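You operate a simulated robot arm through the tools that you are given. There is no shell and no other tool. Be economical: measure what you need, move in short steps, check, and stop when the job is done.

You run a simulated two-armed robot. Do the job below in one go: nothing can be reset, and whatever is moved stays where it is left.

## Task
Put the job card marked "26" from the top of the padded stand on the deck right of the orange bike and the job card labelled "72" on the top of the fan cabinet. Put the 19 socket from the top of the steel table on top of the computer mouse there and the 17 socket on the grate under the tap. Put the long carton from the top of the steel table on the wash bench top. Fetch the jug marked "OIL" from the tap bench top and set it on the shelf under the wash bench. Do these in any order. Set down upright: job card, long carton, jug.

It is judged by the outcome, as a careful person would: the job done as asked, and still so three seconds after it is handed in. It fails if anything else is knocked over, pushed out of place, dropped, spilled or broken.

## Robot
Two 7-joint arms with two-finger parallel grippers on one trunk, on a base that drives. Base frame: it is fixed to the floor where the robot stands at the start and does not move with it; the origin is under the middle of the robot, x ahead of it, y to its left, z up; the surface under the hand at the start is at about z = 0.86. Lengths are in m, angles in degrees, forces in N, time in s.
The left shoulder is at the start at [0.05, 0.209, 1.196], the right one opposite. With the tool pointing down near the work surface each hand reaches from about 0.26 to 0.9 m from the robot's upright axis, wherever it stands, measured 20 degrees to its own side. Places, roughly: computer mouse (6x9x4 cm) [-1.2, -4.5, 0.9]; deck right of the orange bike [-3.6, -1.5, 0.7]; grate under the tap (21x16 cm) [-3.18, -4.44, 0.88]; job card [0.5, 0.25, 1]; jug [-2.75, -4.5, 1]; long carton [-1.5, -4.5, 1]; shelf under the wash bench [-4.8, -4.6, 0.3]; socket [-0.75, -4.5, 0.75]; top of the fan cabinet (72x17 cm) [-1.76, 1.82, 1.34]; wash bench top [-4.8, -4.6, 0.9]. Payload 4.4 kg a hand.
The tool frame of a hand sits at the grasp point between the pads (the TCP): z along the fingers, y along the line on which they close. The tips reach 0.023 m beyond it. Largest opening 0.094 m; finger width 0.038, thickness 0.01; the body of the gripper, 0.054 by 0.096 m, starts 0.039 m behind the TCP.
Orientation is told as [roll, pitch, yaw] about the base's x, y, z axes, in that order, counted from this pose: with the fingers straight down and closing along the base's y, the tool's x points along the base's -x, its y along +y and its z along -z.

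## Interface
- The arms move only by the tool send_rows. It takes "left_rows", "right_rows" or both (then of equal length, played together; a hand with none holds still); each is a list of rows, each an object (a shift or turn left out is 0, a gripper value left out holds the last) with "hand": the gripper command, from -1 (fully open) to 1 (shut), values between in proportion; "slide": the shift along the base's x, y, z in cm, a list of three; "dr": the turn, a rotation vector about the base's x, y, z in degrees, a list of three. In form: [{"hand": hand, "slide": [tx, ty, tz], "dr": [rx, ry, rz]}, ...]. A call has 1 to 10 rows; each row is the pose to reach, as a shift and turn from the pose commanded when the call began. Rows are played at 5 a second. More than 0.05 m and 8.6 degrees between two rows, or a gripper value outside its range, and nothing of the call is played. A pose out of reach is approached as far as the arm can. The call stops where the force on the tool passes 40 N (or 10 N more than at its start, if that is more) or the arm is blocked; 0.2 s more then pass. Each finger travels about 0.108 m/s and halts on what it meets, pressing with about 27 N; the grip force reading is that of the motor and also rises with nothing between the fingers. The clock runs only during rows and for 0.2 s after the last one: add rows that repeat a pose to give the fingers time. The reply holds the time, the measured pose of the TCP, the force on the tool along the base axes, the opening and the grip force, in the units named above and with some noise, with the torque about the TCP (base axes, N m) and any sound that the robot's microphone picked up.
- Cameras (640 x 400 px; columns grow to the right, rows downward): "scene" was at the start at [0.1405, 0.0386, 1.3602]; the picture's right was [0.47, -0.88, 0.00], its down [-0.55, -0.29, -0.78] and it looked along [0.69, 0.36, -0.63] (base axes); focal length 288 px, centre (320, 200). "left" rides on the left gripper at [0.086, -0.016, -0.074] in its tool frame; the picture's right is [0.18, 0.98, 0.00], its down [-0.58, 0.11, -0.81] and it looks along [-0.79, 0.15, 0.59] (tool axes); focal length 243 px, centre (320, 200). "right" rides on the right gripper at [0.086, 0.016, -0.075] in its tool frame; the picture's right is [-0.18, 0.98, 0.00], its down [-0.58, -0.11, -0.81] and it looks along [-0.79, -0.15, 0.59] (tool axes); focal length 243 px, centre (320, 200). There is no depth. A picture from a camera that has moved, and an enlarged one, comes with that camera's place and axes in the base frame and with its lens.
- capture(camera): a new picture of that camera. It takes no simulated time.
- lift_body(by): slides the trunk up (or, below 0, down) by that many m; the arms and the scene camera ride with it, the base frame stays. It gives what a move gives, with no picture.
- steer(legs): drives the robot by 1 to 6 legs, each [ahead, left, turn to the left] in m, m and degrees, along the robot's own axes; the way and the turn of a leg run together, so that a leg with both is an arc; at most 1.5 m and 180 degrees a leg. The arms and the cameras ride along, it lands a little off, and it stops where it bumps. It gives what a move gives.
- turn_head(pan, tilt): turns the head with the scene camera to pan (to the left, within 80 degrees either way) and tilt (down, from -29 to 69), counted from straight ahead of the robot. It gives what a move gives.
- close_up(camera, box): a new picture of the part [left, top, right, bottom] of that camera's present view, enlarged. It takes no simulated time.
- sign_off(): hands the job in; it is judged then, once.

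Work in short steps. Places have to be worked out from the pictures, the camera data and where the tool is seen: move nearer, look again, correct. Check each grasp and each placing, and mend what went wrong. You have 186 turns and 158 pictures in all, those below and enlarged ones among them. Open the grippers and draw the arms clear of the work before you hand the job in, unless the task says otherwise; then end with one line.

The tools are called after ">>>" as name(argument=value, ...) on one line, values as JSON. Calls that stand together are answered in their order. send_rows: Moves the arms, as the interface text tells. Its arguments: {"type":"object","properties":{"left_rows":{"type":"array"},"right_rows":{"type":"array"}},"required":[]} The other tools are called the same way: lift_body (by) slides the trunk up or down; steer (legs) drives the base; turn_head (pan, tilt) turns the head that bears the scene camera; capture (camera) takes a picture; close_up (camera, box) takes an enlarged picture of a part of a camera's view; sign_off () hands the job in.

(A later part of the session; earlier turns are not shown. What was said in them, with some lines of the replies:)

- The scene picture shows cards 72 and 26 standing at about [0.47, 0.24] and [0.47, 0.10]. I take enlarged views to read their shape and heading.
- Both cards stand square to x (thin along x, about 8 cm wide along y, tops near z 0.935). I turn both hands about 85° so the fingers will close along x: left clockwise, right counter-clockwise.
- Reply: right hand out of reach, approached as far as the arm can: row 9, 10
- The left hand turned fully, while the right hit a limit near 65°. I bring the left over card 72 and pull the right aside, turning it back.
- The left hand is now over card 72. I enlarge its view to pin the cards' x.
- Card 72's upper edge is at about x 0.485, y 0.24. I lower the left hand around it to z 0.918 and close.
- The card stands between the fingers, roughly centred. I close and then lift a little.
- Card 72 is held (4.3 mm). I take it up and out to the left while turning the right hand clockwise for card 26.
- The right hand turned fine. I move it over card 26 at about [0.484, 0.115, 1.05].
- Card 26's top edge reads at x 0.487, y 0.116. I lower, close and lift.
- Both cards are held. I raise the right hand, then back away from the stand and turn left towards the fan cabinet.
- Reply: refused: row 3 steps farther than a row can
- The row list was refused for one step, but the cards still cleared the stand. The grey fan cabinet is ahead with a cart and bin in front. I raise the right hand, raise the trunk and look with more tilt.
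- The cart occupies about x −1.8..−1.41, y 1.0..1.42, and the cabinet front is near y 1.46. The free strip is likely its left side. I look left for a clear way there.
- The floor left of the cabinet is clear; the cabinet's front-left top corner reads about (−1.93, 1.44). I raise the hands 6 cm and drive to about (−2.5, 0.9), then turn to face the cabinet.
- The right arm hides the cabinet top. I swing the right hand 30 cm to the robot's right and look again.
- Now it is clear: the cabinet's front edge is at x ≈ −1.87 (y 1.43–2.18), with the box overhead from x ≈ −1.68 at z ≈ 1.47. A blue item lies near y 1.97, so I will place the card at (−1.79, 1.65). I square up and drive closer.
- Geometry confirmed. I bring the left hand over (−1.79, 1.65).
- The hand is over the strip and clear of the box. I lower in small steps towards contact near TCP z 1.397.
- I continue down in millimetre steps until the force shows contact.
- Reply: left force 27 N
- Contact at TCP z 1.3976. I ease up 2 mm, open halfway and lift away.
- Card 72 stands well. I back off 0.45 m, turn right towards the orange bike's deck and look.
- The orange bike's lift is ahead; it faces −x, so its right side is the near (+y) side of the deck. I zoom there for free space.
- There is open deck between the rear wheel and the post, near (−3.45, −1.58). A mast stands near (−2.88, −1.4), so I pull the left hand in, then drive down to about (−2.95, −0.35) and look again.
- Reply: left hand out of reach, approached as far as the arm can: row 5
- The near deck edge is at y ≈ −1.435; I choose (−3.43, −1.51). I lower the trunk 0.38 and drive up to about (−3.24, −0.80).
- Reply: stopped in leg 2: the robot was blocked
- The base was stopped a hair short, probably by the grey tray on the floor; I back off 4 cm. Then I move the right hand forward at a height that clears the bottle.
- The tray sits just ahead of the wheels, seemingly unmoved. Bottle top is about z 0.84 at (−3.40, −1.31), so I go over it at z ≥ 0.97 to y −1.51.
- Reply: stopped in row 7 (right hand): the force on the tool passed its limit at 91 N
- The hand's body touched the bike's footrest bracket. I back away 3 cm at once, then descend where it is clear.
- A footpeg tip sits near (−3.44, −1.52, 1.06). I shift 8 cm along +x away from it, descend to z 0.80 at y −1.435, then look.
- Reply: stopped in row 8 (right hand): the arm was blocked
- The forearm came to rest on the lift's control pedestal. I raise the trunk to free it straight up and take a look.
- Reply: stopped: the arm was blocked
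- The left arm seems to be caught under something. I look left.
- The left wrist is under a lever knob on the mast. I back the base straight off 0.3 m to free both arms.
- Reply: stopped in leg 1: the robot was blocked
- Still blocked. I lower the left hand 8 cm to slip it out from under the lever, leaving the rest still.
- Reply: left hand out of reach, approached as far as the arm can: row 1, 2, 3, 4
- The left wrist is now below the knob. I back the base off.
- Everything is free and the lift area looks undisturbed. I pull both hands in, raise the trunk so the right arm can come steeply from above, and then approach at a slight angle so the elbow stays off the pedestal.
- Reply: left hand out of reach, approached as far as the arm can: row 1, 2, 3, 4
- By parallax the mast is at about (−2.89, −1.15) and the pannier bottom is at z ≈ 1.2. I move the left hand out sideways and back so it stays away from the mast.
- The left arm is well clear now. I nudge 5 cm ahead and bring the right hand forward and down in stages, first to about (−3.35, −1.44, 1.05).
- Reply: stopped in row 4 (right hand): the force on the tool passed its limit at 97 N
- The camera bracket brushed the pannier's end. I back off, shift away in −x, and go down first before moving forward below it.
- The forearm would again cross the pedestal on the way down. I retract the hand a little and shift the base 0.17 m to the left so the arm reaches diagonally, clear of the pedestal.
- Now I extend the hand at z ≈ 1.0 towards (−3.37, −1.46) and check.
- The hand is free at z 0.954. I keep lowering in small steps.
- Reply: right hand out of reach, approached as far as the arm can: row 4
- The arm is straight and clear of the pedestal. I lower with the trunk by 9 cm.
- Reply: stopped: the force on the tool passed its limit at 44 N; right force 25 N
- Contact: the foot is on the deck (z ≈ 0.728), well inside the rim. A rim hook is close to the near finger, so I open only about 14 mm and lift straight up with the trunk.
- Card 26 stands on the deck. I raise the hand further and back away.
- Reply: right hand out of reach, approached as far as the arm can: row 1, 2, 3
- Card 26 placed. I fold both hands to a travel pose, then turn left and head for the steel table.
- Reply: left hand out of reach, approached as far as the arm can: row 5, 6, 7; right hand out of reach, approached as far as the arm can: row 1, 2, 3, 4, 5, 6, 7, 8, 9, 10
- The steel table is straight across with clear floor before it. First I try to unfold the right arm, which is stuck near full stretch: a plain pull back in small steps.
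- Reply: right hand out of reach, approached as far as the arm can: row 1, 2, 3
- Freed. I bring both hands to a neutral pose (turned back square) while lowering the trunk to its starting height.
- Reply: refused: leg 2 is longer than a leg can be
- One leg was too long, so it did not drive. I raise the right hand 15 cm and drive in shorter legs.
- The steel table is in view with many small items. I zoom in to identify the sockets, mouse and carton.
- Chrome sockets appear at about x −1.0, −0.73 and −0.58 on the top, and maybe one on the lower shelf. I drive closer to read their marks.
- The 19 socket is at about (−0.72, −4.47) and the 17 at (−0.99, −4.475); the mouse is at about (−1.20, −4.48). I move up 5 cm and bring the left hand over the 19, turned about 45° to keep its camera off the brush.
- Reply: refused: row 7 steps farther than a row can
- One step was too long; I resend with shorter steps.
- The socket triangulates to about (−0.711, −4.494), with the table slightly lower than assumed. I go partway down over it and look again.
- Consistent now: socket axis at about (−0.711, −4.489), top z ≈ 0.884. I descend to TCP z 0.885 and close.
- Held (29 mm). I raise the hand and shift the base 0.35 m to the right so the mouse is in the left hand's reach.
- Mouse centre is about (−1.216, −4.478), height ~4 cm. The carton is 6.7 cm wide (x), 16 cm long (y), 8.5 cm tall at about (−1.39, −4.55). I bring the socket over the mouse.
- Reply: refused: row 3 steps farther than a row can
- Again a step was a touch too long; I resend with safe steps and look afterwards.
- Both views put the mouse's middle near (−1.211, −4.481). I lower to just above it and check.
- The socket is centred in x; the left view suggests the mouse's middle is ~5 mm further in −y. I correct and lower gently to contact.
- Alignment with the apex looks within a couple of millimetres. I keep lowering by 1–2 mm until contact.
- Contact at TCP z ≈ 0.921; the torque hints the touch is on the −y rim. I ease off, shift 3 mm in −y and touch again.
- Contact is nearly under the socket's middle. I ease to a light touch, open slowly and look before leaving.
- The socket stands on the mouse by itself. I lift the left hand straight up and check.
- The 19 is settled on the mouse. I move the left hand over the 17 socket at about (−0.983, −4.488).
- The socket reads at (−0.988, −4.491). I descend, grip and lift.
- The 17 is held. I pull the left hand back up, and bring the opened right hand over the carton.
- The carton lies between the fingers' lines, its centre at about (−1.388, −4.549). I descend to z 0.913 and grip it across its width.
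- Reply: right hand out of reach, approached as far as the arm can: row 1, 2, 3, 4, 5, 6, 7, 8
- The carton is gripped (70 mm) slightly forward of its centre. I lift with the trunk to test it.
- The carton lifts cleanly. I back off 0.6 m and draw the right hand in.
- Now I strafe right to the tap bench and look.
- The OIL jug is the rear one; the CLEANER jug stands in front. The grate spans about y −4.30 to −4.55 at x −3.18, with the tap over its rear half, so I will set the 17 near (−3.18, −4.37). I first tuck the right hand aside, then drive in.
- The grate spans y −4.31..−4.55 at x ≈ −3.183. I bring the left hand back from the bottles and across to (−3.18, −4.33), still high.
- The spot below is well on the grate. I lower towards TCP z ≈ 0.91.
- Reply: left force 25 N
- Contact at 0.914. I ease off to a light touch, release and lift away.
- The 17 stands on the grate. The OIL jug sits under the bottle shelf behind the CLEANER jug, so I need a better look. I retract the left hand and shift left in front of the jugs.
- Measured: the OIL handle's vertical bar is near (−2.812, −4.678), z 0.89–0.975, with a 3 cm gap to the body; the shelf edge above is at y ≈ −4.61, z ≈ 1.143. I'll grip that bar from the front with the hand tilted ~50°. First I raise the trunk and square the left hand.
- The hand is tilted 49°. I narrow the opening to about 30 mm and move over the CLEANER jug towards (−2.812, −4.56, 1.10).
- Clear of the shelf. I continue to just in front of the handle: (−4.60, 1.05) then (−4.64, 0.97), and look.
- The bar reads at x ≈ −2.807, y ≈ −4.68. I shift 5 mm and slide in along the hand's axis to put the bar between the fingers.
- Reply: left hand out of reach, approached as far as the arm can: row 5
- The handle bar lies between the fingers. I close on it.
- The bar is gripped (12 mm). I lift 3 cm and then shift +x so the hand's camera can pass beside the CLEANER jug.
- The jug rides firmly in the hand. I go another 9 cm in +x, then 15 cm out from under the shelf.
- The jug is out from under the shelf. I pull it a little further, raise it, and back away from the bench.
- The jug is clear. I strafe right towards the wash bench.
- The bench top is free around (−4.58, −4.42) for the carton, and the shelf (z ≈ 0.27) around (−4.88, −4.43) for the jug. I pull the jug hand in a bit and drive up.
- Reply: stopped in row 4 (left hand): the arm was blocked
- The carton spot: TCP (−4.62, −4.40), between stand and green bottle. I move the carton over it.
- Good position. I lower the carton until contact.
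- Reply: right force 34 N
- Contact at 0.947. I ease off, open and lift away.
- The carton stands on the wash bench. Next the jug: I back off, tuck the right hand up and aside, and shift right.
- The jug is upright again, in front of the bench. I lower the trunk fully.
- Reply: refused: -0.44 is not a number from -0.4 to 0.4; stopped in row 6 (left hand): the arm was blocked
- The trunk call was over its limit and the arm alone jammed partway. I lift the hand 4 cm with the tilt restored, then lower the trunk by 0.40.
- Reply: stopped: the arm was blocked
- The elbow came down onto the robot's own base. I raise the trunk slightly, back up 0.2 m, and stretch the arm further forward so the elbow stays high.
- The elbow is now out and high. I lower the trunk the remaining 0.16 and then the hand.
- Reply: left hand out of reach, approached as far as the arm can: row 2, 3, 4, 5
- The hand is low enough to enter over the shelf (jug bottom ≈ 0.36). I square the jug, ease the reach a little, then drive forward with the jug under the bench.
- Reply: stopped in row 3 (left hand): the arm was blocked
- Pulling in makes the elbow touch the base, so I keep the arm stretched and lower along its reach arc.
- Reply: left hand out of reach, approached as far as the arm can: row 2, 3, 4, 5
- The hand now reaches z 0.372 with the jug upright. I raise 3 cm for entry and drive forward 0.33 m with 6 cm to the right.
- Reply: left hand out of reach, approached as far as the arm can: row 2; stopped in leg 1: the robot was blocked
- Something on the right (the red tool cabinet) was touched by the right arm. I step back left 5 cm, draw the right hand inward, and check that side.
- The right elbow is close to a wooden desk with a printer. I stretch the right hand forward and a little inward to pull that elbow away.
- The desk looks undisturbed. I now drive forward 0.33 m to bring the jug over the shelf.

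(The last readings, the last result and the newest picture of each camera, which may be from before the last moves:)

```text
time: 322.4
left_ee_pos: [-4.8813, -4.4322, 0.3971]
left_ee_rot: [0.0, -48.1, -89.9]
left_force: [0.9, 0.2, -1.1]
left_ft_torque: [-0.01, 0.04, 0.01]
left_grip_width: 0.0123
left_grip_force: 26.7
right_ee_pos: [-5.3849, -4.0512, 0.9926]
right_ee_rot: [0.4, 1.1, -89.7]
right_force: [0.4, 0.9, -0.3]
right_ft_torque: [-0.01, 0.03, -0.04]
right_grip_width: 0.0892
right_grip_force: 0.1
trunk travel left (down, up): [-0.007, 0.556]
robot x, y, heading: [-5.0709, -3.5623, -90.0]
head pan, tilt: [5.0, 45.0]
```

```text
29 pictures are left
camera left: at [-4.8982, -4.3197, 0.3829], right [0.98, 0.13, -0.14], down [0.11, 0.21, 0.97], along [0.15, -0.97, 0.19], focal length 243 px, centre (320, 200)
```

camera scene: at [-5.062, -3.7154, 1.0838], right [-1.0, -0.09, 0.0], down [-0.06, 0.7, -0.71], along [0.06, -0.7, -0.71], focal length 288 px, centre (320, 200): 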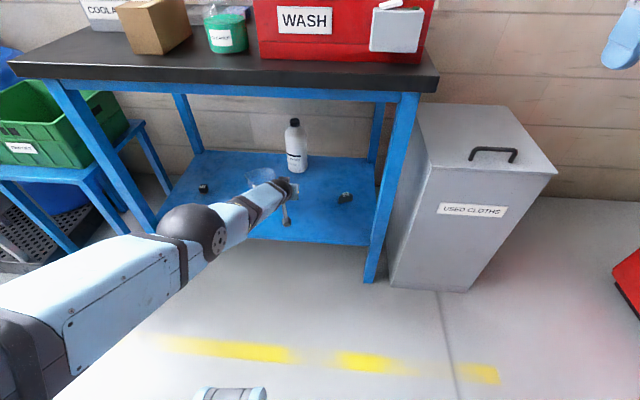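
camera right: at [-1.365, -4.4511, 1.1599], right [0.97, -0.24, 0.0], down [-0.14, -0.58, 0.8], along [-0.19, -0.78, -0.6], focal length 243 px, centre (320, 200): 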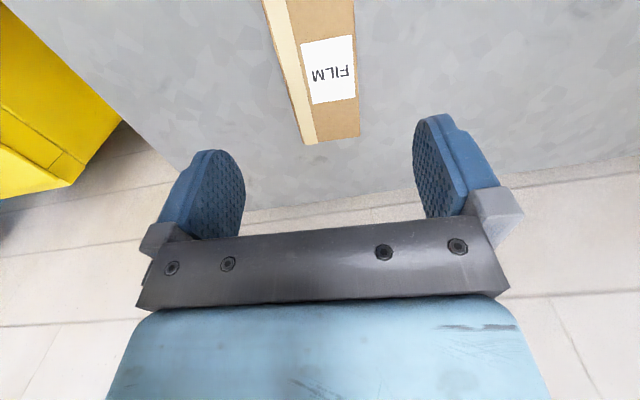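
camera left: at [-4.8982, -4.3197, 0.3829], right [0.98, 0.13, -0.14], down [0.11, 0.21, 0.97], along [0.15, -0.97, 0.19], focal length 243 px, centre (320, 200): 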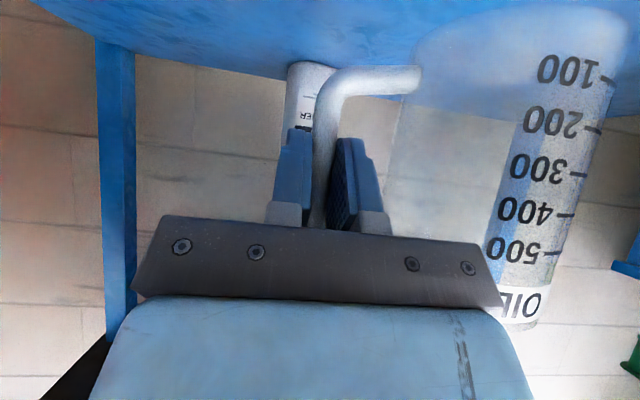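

The jug hangs over a clear patch of shelf. I go 3 cm further in and lower along the reach arc to contact.

>>> steer(legs=[[0.03, 0, 0]])

>>> send_rows(left_rows=[{"slide": [0, 0.6, -1.5]}, {"slide": [0, 1.2, -3]}, {"slide": [0, 1.8, -4]}, {"slide": [0, 2.2, -5]}])

>>> capture(camera="left")

```text
time: 323.2
left_ee_pos: [-4.8808, -4.4626, 0.3985]
left_ee_rot: [0.0, -48.1, -89.8]
left_force: [-0.7, 0.5, -0.6]
left_ft_torque: [0.0, 0.09, 0.01]
left_grip_width: 0.0123
left_grip_force: 26.9
right_ee_pos: [-5.3856, -4.0808, 0.9923]
right_ee_rot: [0.4, 1.1, -89.8]
right_force: [0.0, -0.1, -1.1]
right_ft_torque: [0.03, 0.0, 0.02]
right_grip_width: 0.0891
right_grip_force: 0.0
trunk travel left (down, up): [-0.007, 0.556]
robot x, y, heading: [-5.0665, -3.5946, -90.2]
head pan, tilt: [5.0, 45.0]
```

```text
time: 324.2
left_ee_pos: [-4.882, -4.4306, 0.3474]
left_ee_rot: [-0.1, -48.0, -89.7]
left_force: [0.3, -0.5, -1.4]
left_ft_torque: [0.06, 0.07, 0.03]
left_grip_width: 0.0123
left_grip_force: 26.5
left hand out of reach, approached as far as the arm can: row 1, 2, 3, 4
right_ee_pos: [-5.3849, -4.0806, 0.992]
right_ee_rot: [0.3, 1.2, -89.8]
right_force: [0.6, 0.0, 0.3]
right_ft_torque: [0.01, 0.0, 0.0]
right_grip_width: 0.0891
right_grip_force: 0.1
trunk travel left (down, up): [-0.007, 0.556]
robot x, y, heading: [-5.0655, -3.5964, -90.1]
head pan, tilt: [5.0, 45.0]
```

```text
28 pictures are left
camera left: at [-4.899, -4.3171, 0.3336], right [0.98, 0.13, -0.14], down [0.11, 0.21, 0.97], along [0.15, -0.97, 0.19], focal length 243 px, centre (320, 200)
```

left: 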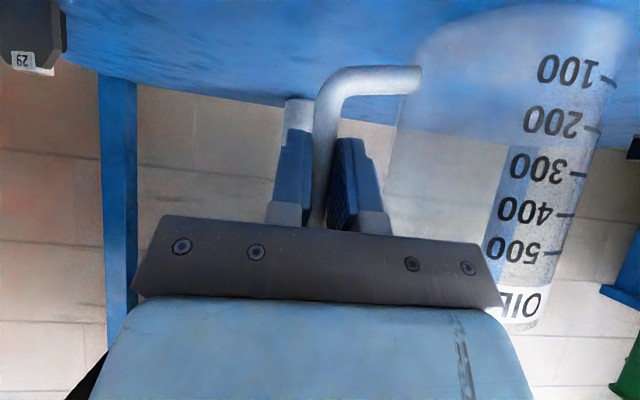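

Not yet touching at z 0.347. I continue down along the arc.

>>> send_rows(left_rows=[{"slide": [0, 0.5, -0.6]}, {"slide": [0, 1.0, -1.2]}, {"slide": [0, 1.4, -1.8]}, {"slide": [0, 1.7, -2.3]}])

```text
time: 325.2
left_ee_pos: [-4.8831, -4.4144, 0.332]
left_ee_rot: [0.0, -48.5, -89.9]
left_force: [-4.8, -2.6, 26.3]
left_ft_torque: [-0.36, -0.92, -0.05]
left_grip_width: 0.0134
left_grip_force: 26.7
right_ee_pos: [-5.3871, -4.0761, 0.9938]
right_ee_rot: [0.4, 0.8, -89.8]
right_force: [-0.6, -0.2, -0.2]
right_ft_torque: [-0.01, -0.01, 0.01]
right_grip_width: 0.0894
right_grip_force: 0.0
trunk travel left (down, up): [-0.007, 0.556]
robot x, y, heading: [-5.0644, -3.5927, -89.7]
head pan, tilt: [5.0, 45.0]
```

Contact at 0.332 on the shelf. I ease up slightly, open to 30 mm as before, then check before backing straight out with the base.

>>> send_rows(left_rows=[{"slide": [0, 0, 0.3]}, {"slide": [0, 0, 0.3], "hand": 0.7}, {"slide": [0, 0, 0.3], "hand": 0.45}, {"slide": [0, 0, 0.3], "hand": 0.4}, {"slide": [0, 0, 0.3], "hand": 0.4}])

>>> capture(camera="left")

>>> close_up(camera="scene", box=[180, 110, 400, 247])

```text
time: 326.4
left_ee_pos: [-4.881, -4.4141, 0.328]
left_ee_rot: [0.0, -48.0, -89.8]
left_force: [0.6, 0.0, -0.6]
left_ft_torque: [-0.02, -0.01, 0.02]
left_grip_width: 0.0282
left_grip_force: 0.0
right_ee_pos: [-5.3859, -4.0791, 0.993]
right_ee_rot: [0.2, 1.1, -89.8]
right_force: [0.8, -0.2, -0.4]
right_ft_torque: [0.02, -0.02, 0.01]
right_grip_width: 0.0894
right_grip_force: 0.2
trunk travel left (down, up): [-0.007, 0.556]
robot x, y, heading: [-5.0663, -3.594, -90.2]
head pan, tilt: [5.0, 45.0]
```

```text
27 pictures are left
camera left: at [-4.8982, -4.3016, 0.313], right [0.98, 0.13, -0.14], down [0.11, 0.21, 0.97], along [0.15, -0.97, 0.19], focal length 243 px, centre (320, 200)
```

left: 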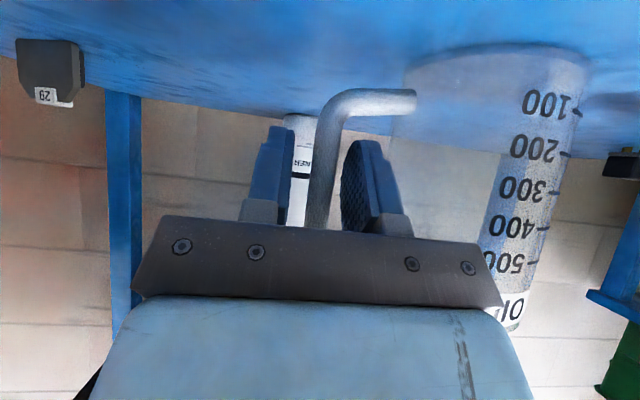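

```text
2.91 times, centred on (290, 178) of scene
camera zoom: at [-5.062, -3.7448, 1.0838], right [-1.0, -0.09, 0.0], down [-0.06, 0.7, -0.71], along [0.06, -0.7, -0.71], focal length 838 px, centre (407, 262)
```

zoom: 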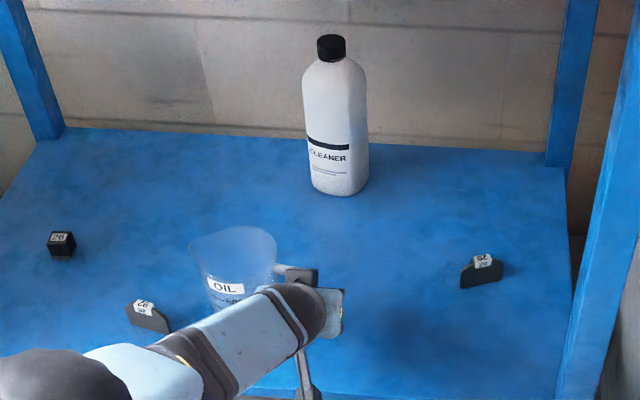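

The jug stands on the shelf with the bar free between the fingers. I drive straight back 0.3 m.

>>> steer(legs=[[-0.3, 0, 0]])

>>> capture(camera="left")

>>> capture(camera="scene")

```text
time: 328.4
left_ee_pos: [-4.8777, -4.1143, 0.3289]
left_ee_rot: [0.0, -48.0, -89.5]
left_force: [0.4, -0.3, -0.2]
left_ft_torque: [-0.01, -0.02, 0.0]
left_grip_width: 0.0283
left_grip_force: 0.0
right_ee_pos: [-5.3843, -3.7833, 0.993]
right_ee_rot: [0.3, 1.0, -89.5]
right_force: [0.9, 0.1, -0.3]
right_ft_torque: [-0.01, 0.01, 0.01]
right_grip_width: 0.0894
right_grip_force: 0.1
trunk travel left (down, up): [-0.007, 0.556]
robot x, y, heading: [-5.0673, -3.2937, -89.6]
head pan, tilt: [5.0, 45.0]
```

```text
25 pictures are left
camera left: at [-4.8958, -4.002, 0.3134], right [0.98, 0.13, -0.14], down [0.11, 0.21, 0.97], along [0.16, -0.97, 0.19], focal length 243 px, centre (320, 200)
```

left: 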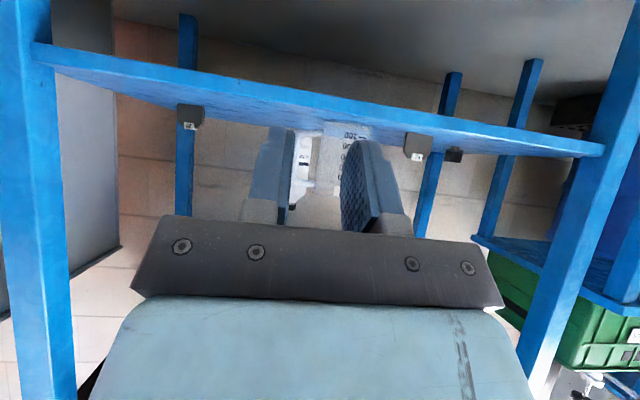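

```text
24 pictures are left
camera scene: at [-5.0625, -3.4457, 1.0839], right [-1.0, -0.09, 0.0], down [-0.07, 0.7, -0.71], along [0.07, -0.7, -0.71], focal length 288 px, centre (320, 200)
```

scene: 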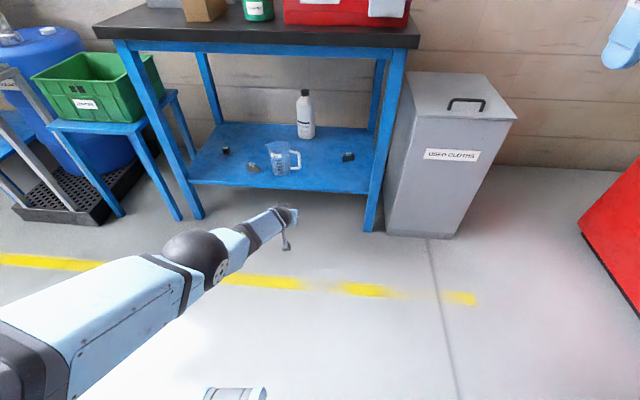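

The jug stands upright on the shelf. I back off a bit more, raise the trunk, and take last check views of the bench and the desk corner.

>>> steer(legs=[[-0.2, 0.1, 0]])

>>> lift_body(by=0.28)

>>> turn_head(pan=8, tilt=35)

>>> close_up(camera="scene", box=[100, 20, 420, 220])

```text
time: 330.1
left_ee_pos: [-4.7796, -3.9153, 0.3289]
left_ee_rot: [0.0, -48.0, -89.6]
left_force: [-0.1, 0.2, 0.7]
left_ft_torque: [0.01, 0.04, 0.01]
left_grip_width: 0.0282
left_grip_force: 0.0
right_ee_pos: [-5.2874, -3.5828, 0.9923]
right_ee_rot: [0.3, 1.0, -89.6]
right_force: [0.4, 0.2, -0.1]
right_ft_torque: [-0.01, 0.03, 0.04]
right_grip_width: 0.0891
right_grip_force: 0.0
trunk travel left (down, up): [-0.007, 0.556]
robot x, y, heading: [-4.967, -3.0984, -89.2]
head pan, tilt: [5.0, 45.0]
```

```text
time: 333.0
left_ee_pos: [-4.7806, -3.9156, 0.6094]
left_ee_rot: [0.0, -48.1, -89.6]
left_force: [0.0, -0.7, -0.6]
left_ft_torque: [0.01, -0.02, -0.01]
left_grip_width: 0.0282
left_grip_force: 0.0
right_ee_pos: [-5.286, -3.5815, 1.272]
right_ee_rot: [0.4, 0.9, -89.5]
right_force: [0.1, 0.1, -0.2]
right_ft_torque: [-0.02, -0.04, -0.03]
right_grip_width: 0.0896
right_grip_force: 0.1
trunk travel left (down, up): [-0.287, 0.276]
robot x, y, heading: [-4.9696, -3.0927, -89.7]
head pan, tilt: [5.0, 45.0]
```

```text
time: 333.7
left_ee_pos: [-4.7808, -3.9146, 0.6089]
left_ee_rot: [0.0, -48.0, -89.6]
left_force: [-0.6, -0.1, 0.0]
left_ft_torque: [-0.01, 0.01, -0.01]
left_grip_width: 0.0284
left_grip_force: 0.0
right_ee_pos: [-5.2865, -3.5822, 1.2737]
right_ee_rot: [0.3, 1.0, -89.6]
right_force: [0.2, 0.0, 0.2]
right_ft_torque: [0.02, 0.01, -0.02]
right_grip_width: 0.0892
right_grip_force: 0.0
trunk travel left (down, up): [-0.287, 0.276]
robot x, y, heading: [-4.9735, -3.0939, -89.8]
head pan, tilt: [8.0, 35.0]
```

```text
2.00 times, centred on (260, 120) of scene
camera zoom: at [-4.9594, -3.2523, 1.3786], right [-0.99, -0.14, 0.0], down [-0.08, 0.57, -0.82], along [0.12, -0.81, -0.57], focal length 576 px, centre (440, 360)
```

zoom: 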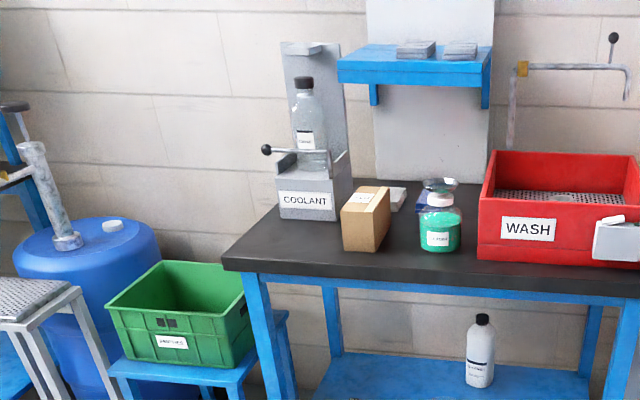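

All items are in place. I open both grippers fully and then hand in.

>>> send_rows(left_rows=[{"hand": -1}, {"hand": -1}, {"hand": -1}], right_rows=[{"hand": -1}, {"hand": -1}, {"hand": -1}])

>>> sign_off()

```text
time: 334.5
left_ee_pos: [-4.7806, -3.9148, 0.6085]
left_ee_rot: [0.0, -47.9, -89.6]
left_force: [0.3, 0.5, 0.2]
left_ft_torque: [0.0, -0.02, 0.01]
left_grip_width: 0.094
left_grip_force: 0.0
right_ee_pos: [-5.2875, -3.5826, 1.2719]
right_ee_rot: [0.3, 1.0, -89.6]
right_force: [-0.3, 0.0, -0.4]
right_ft_torque: [0.01, -0.02, 0.03]
right_grip_width: 0.0938
right_grip_force: 0.0
trunk travel left (down, up): [-0.287, 0.276]
robot x, y, heading: [-4.9661, -3.0934, -89.2]
head pan, tilt: [8.0, 35.0]
```

```text
The job is handed in.
```

I placed all six items and handed the job in; the arms bumped the orange bike's footrest bracket and pannier, its lift pedestal, a mast lever, and something by the wooden desk. The base was also stopped once near a floor tray. My pictures showed nothing out of place, though I did not look at every spot again afterwards.
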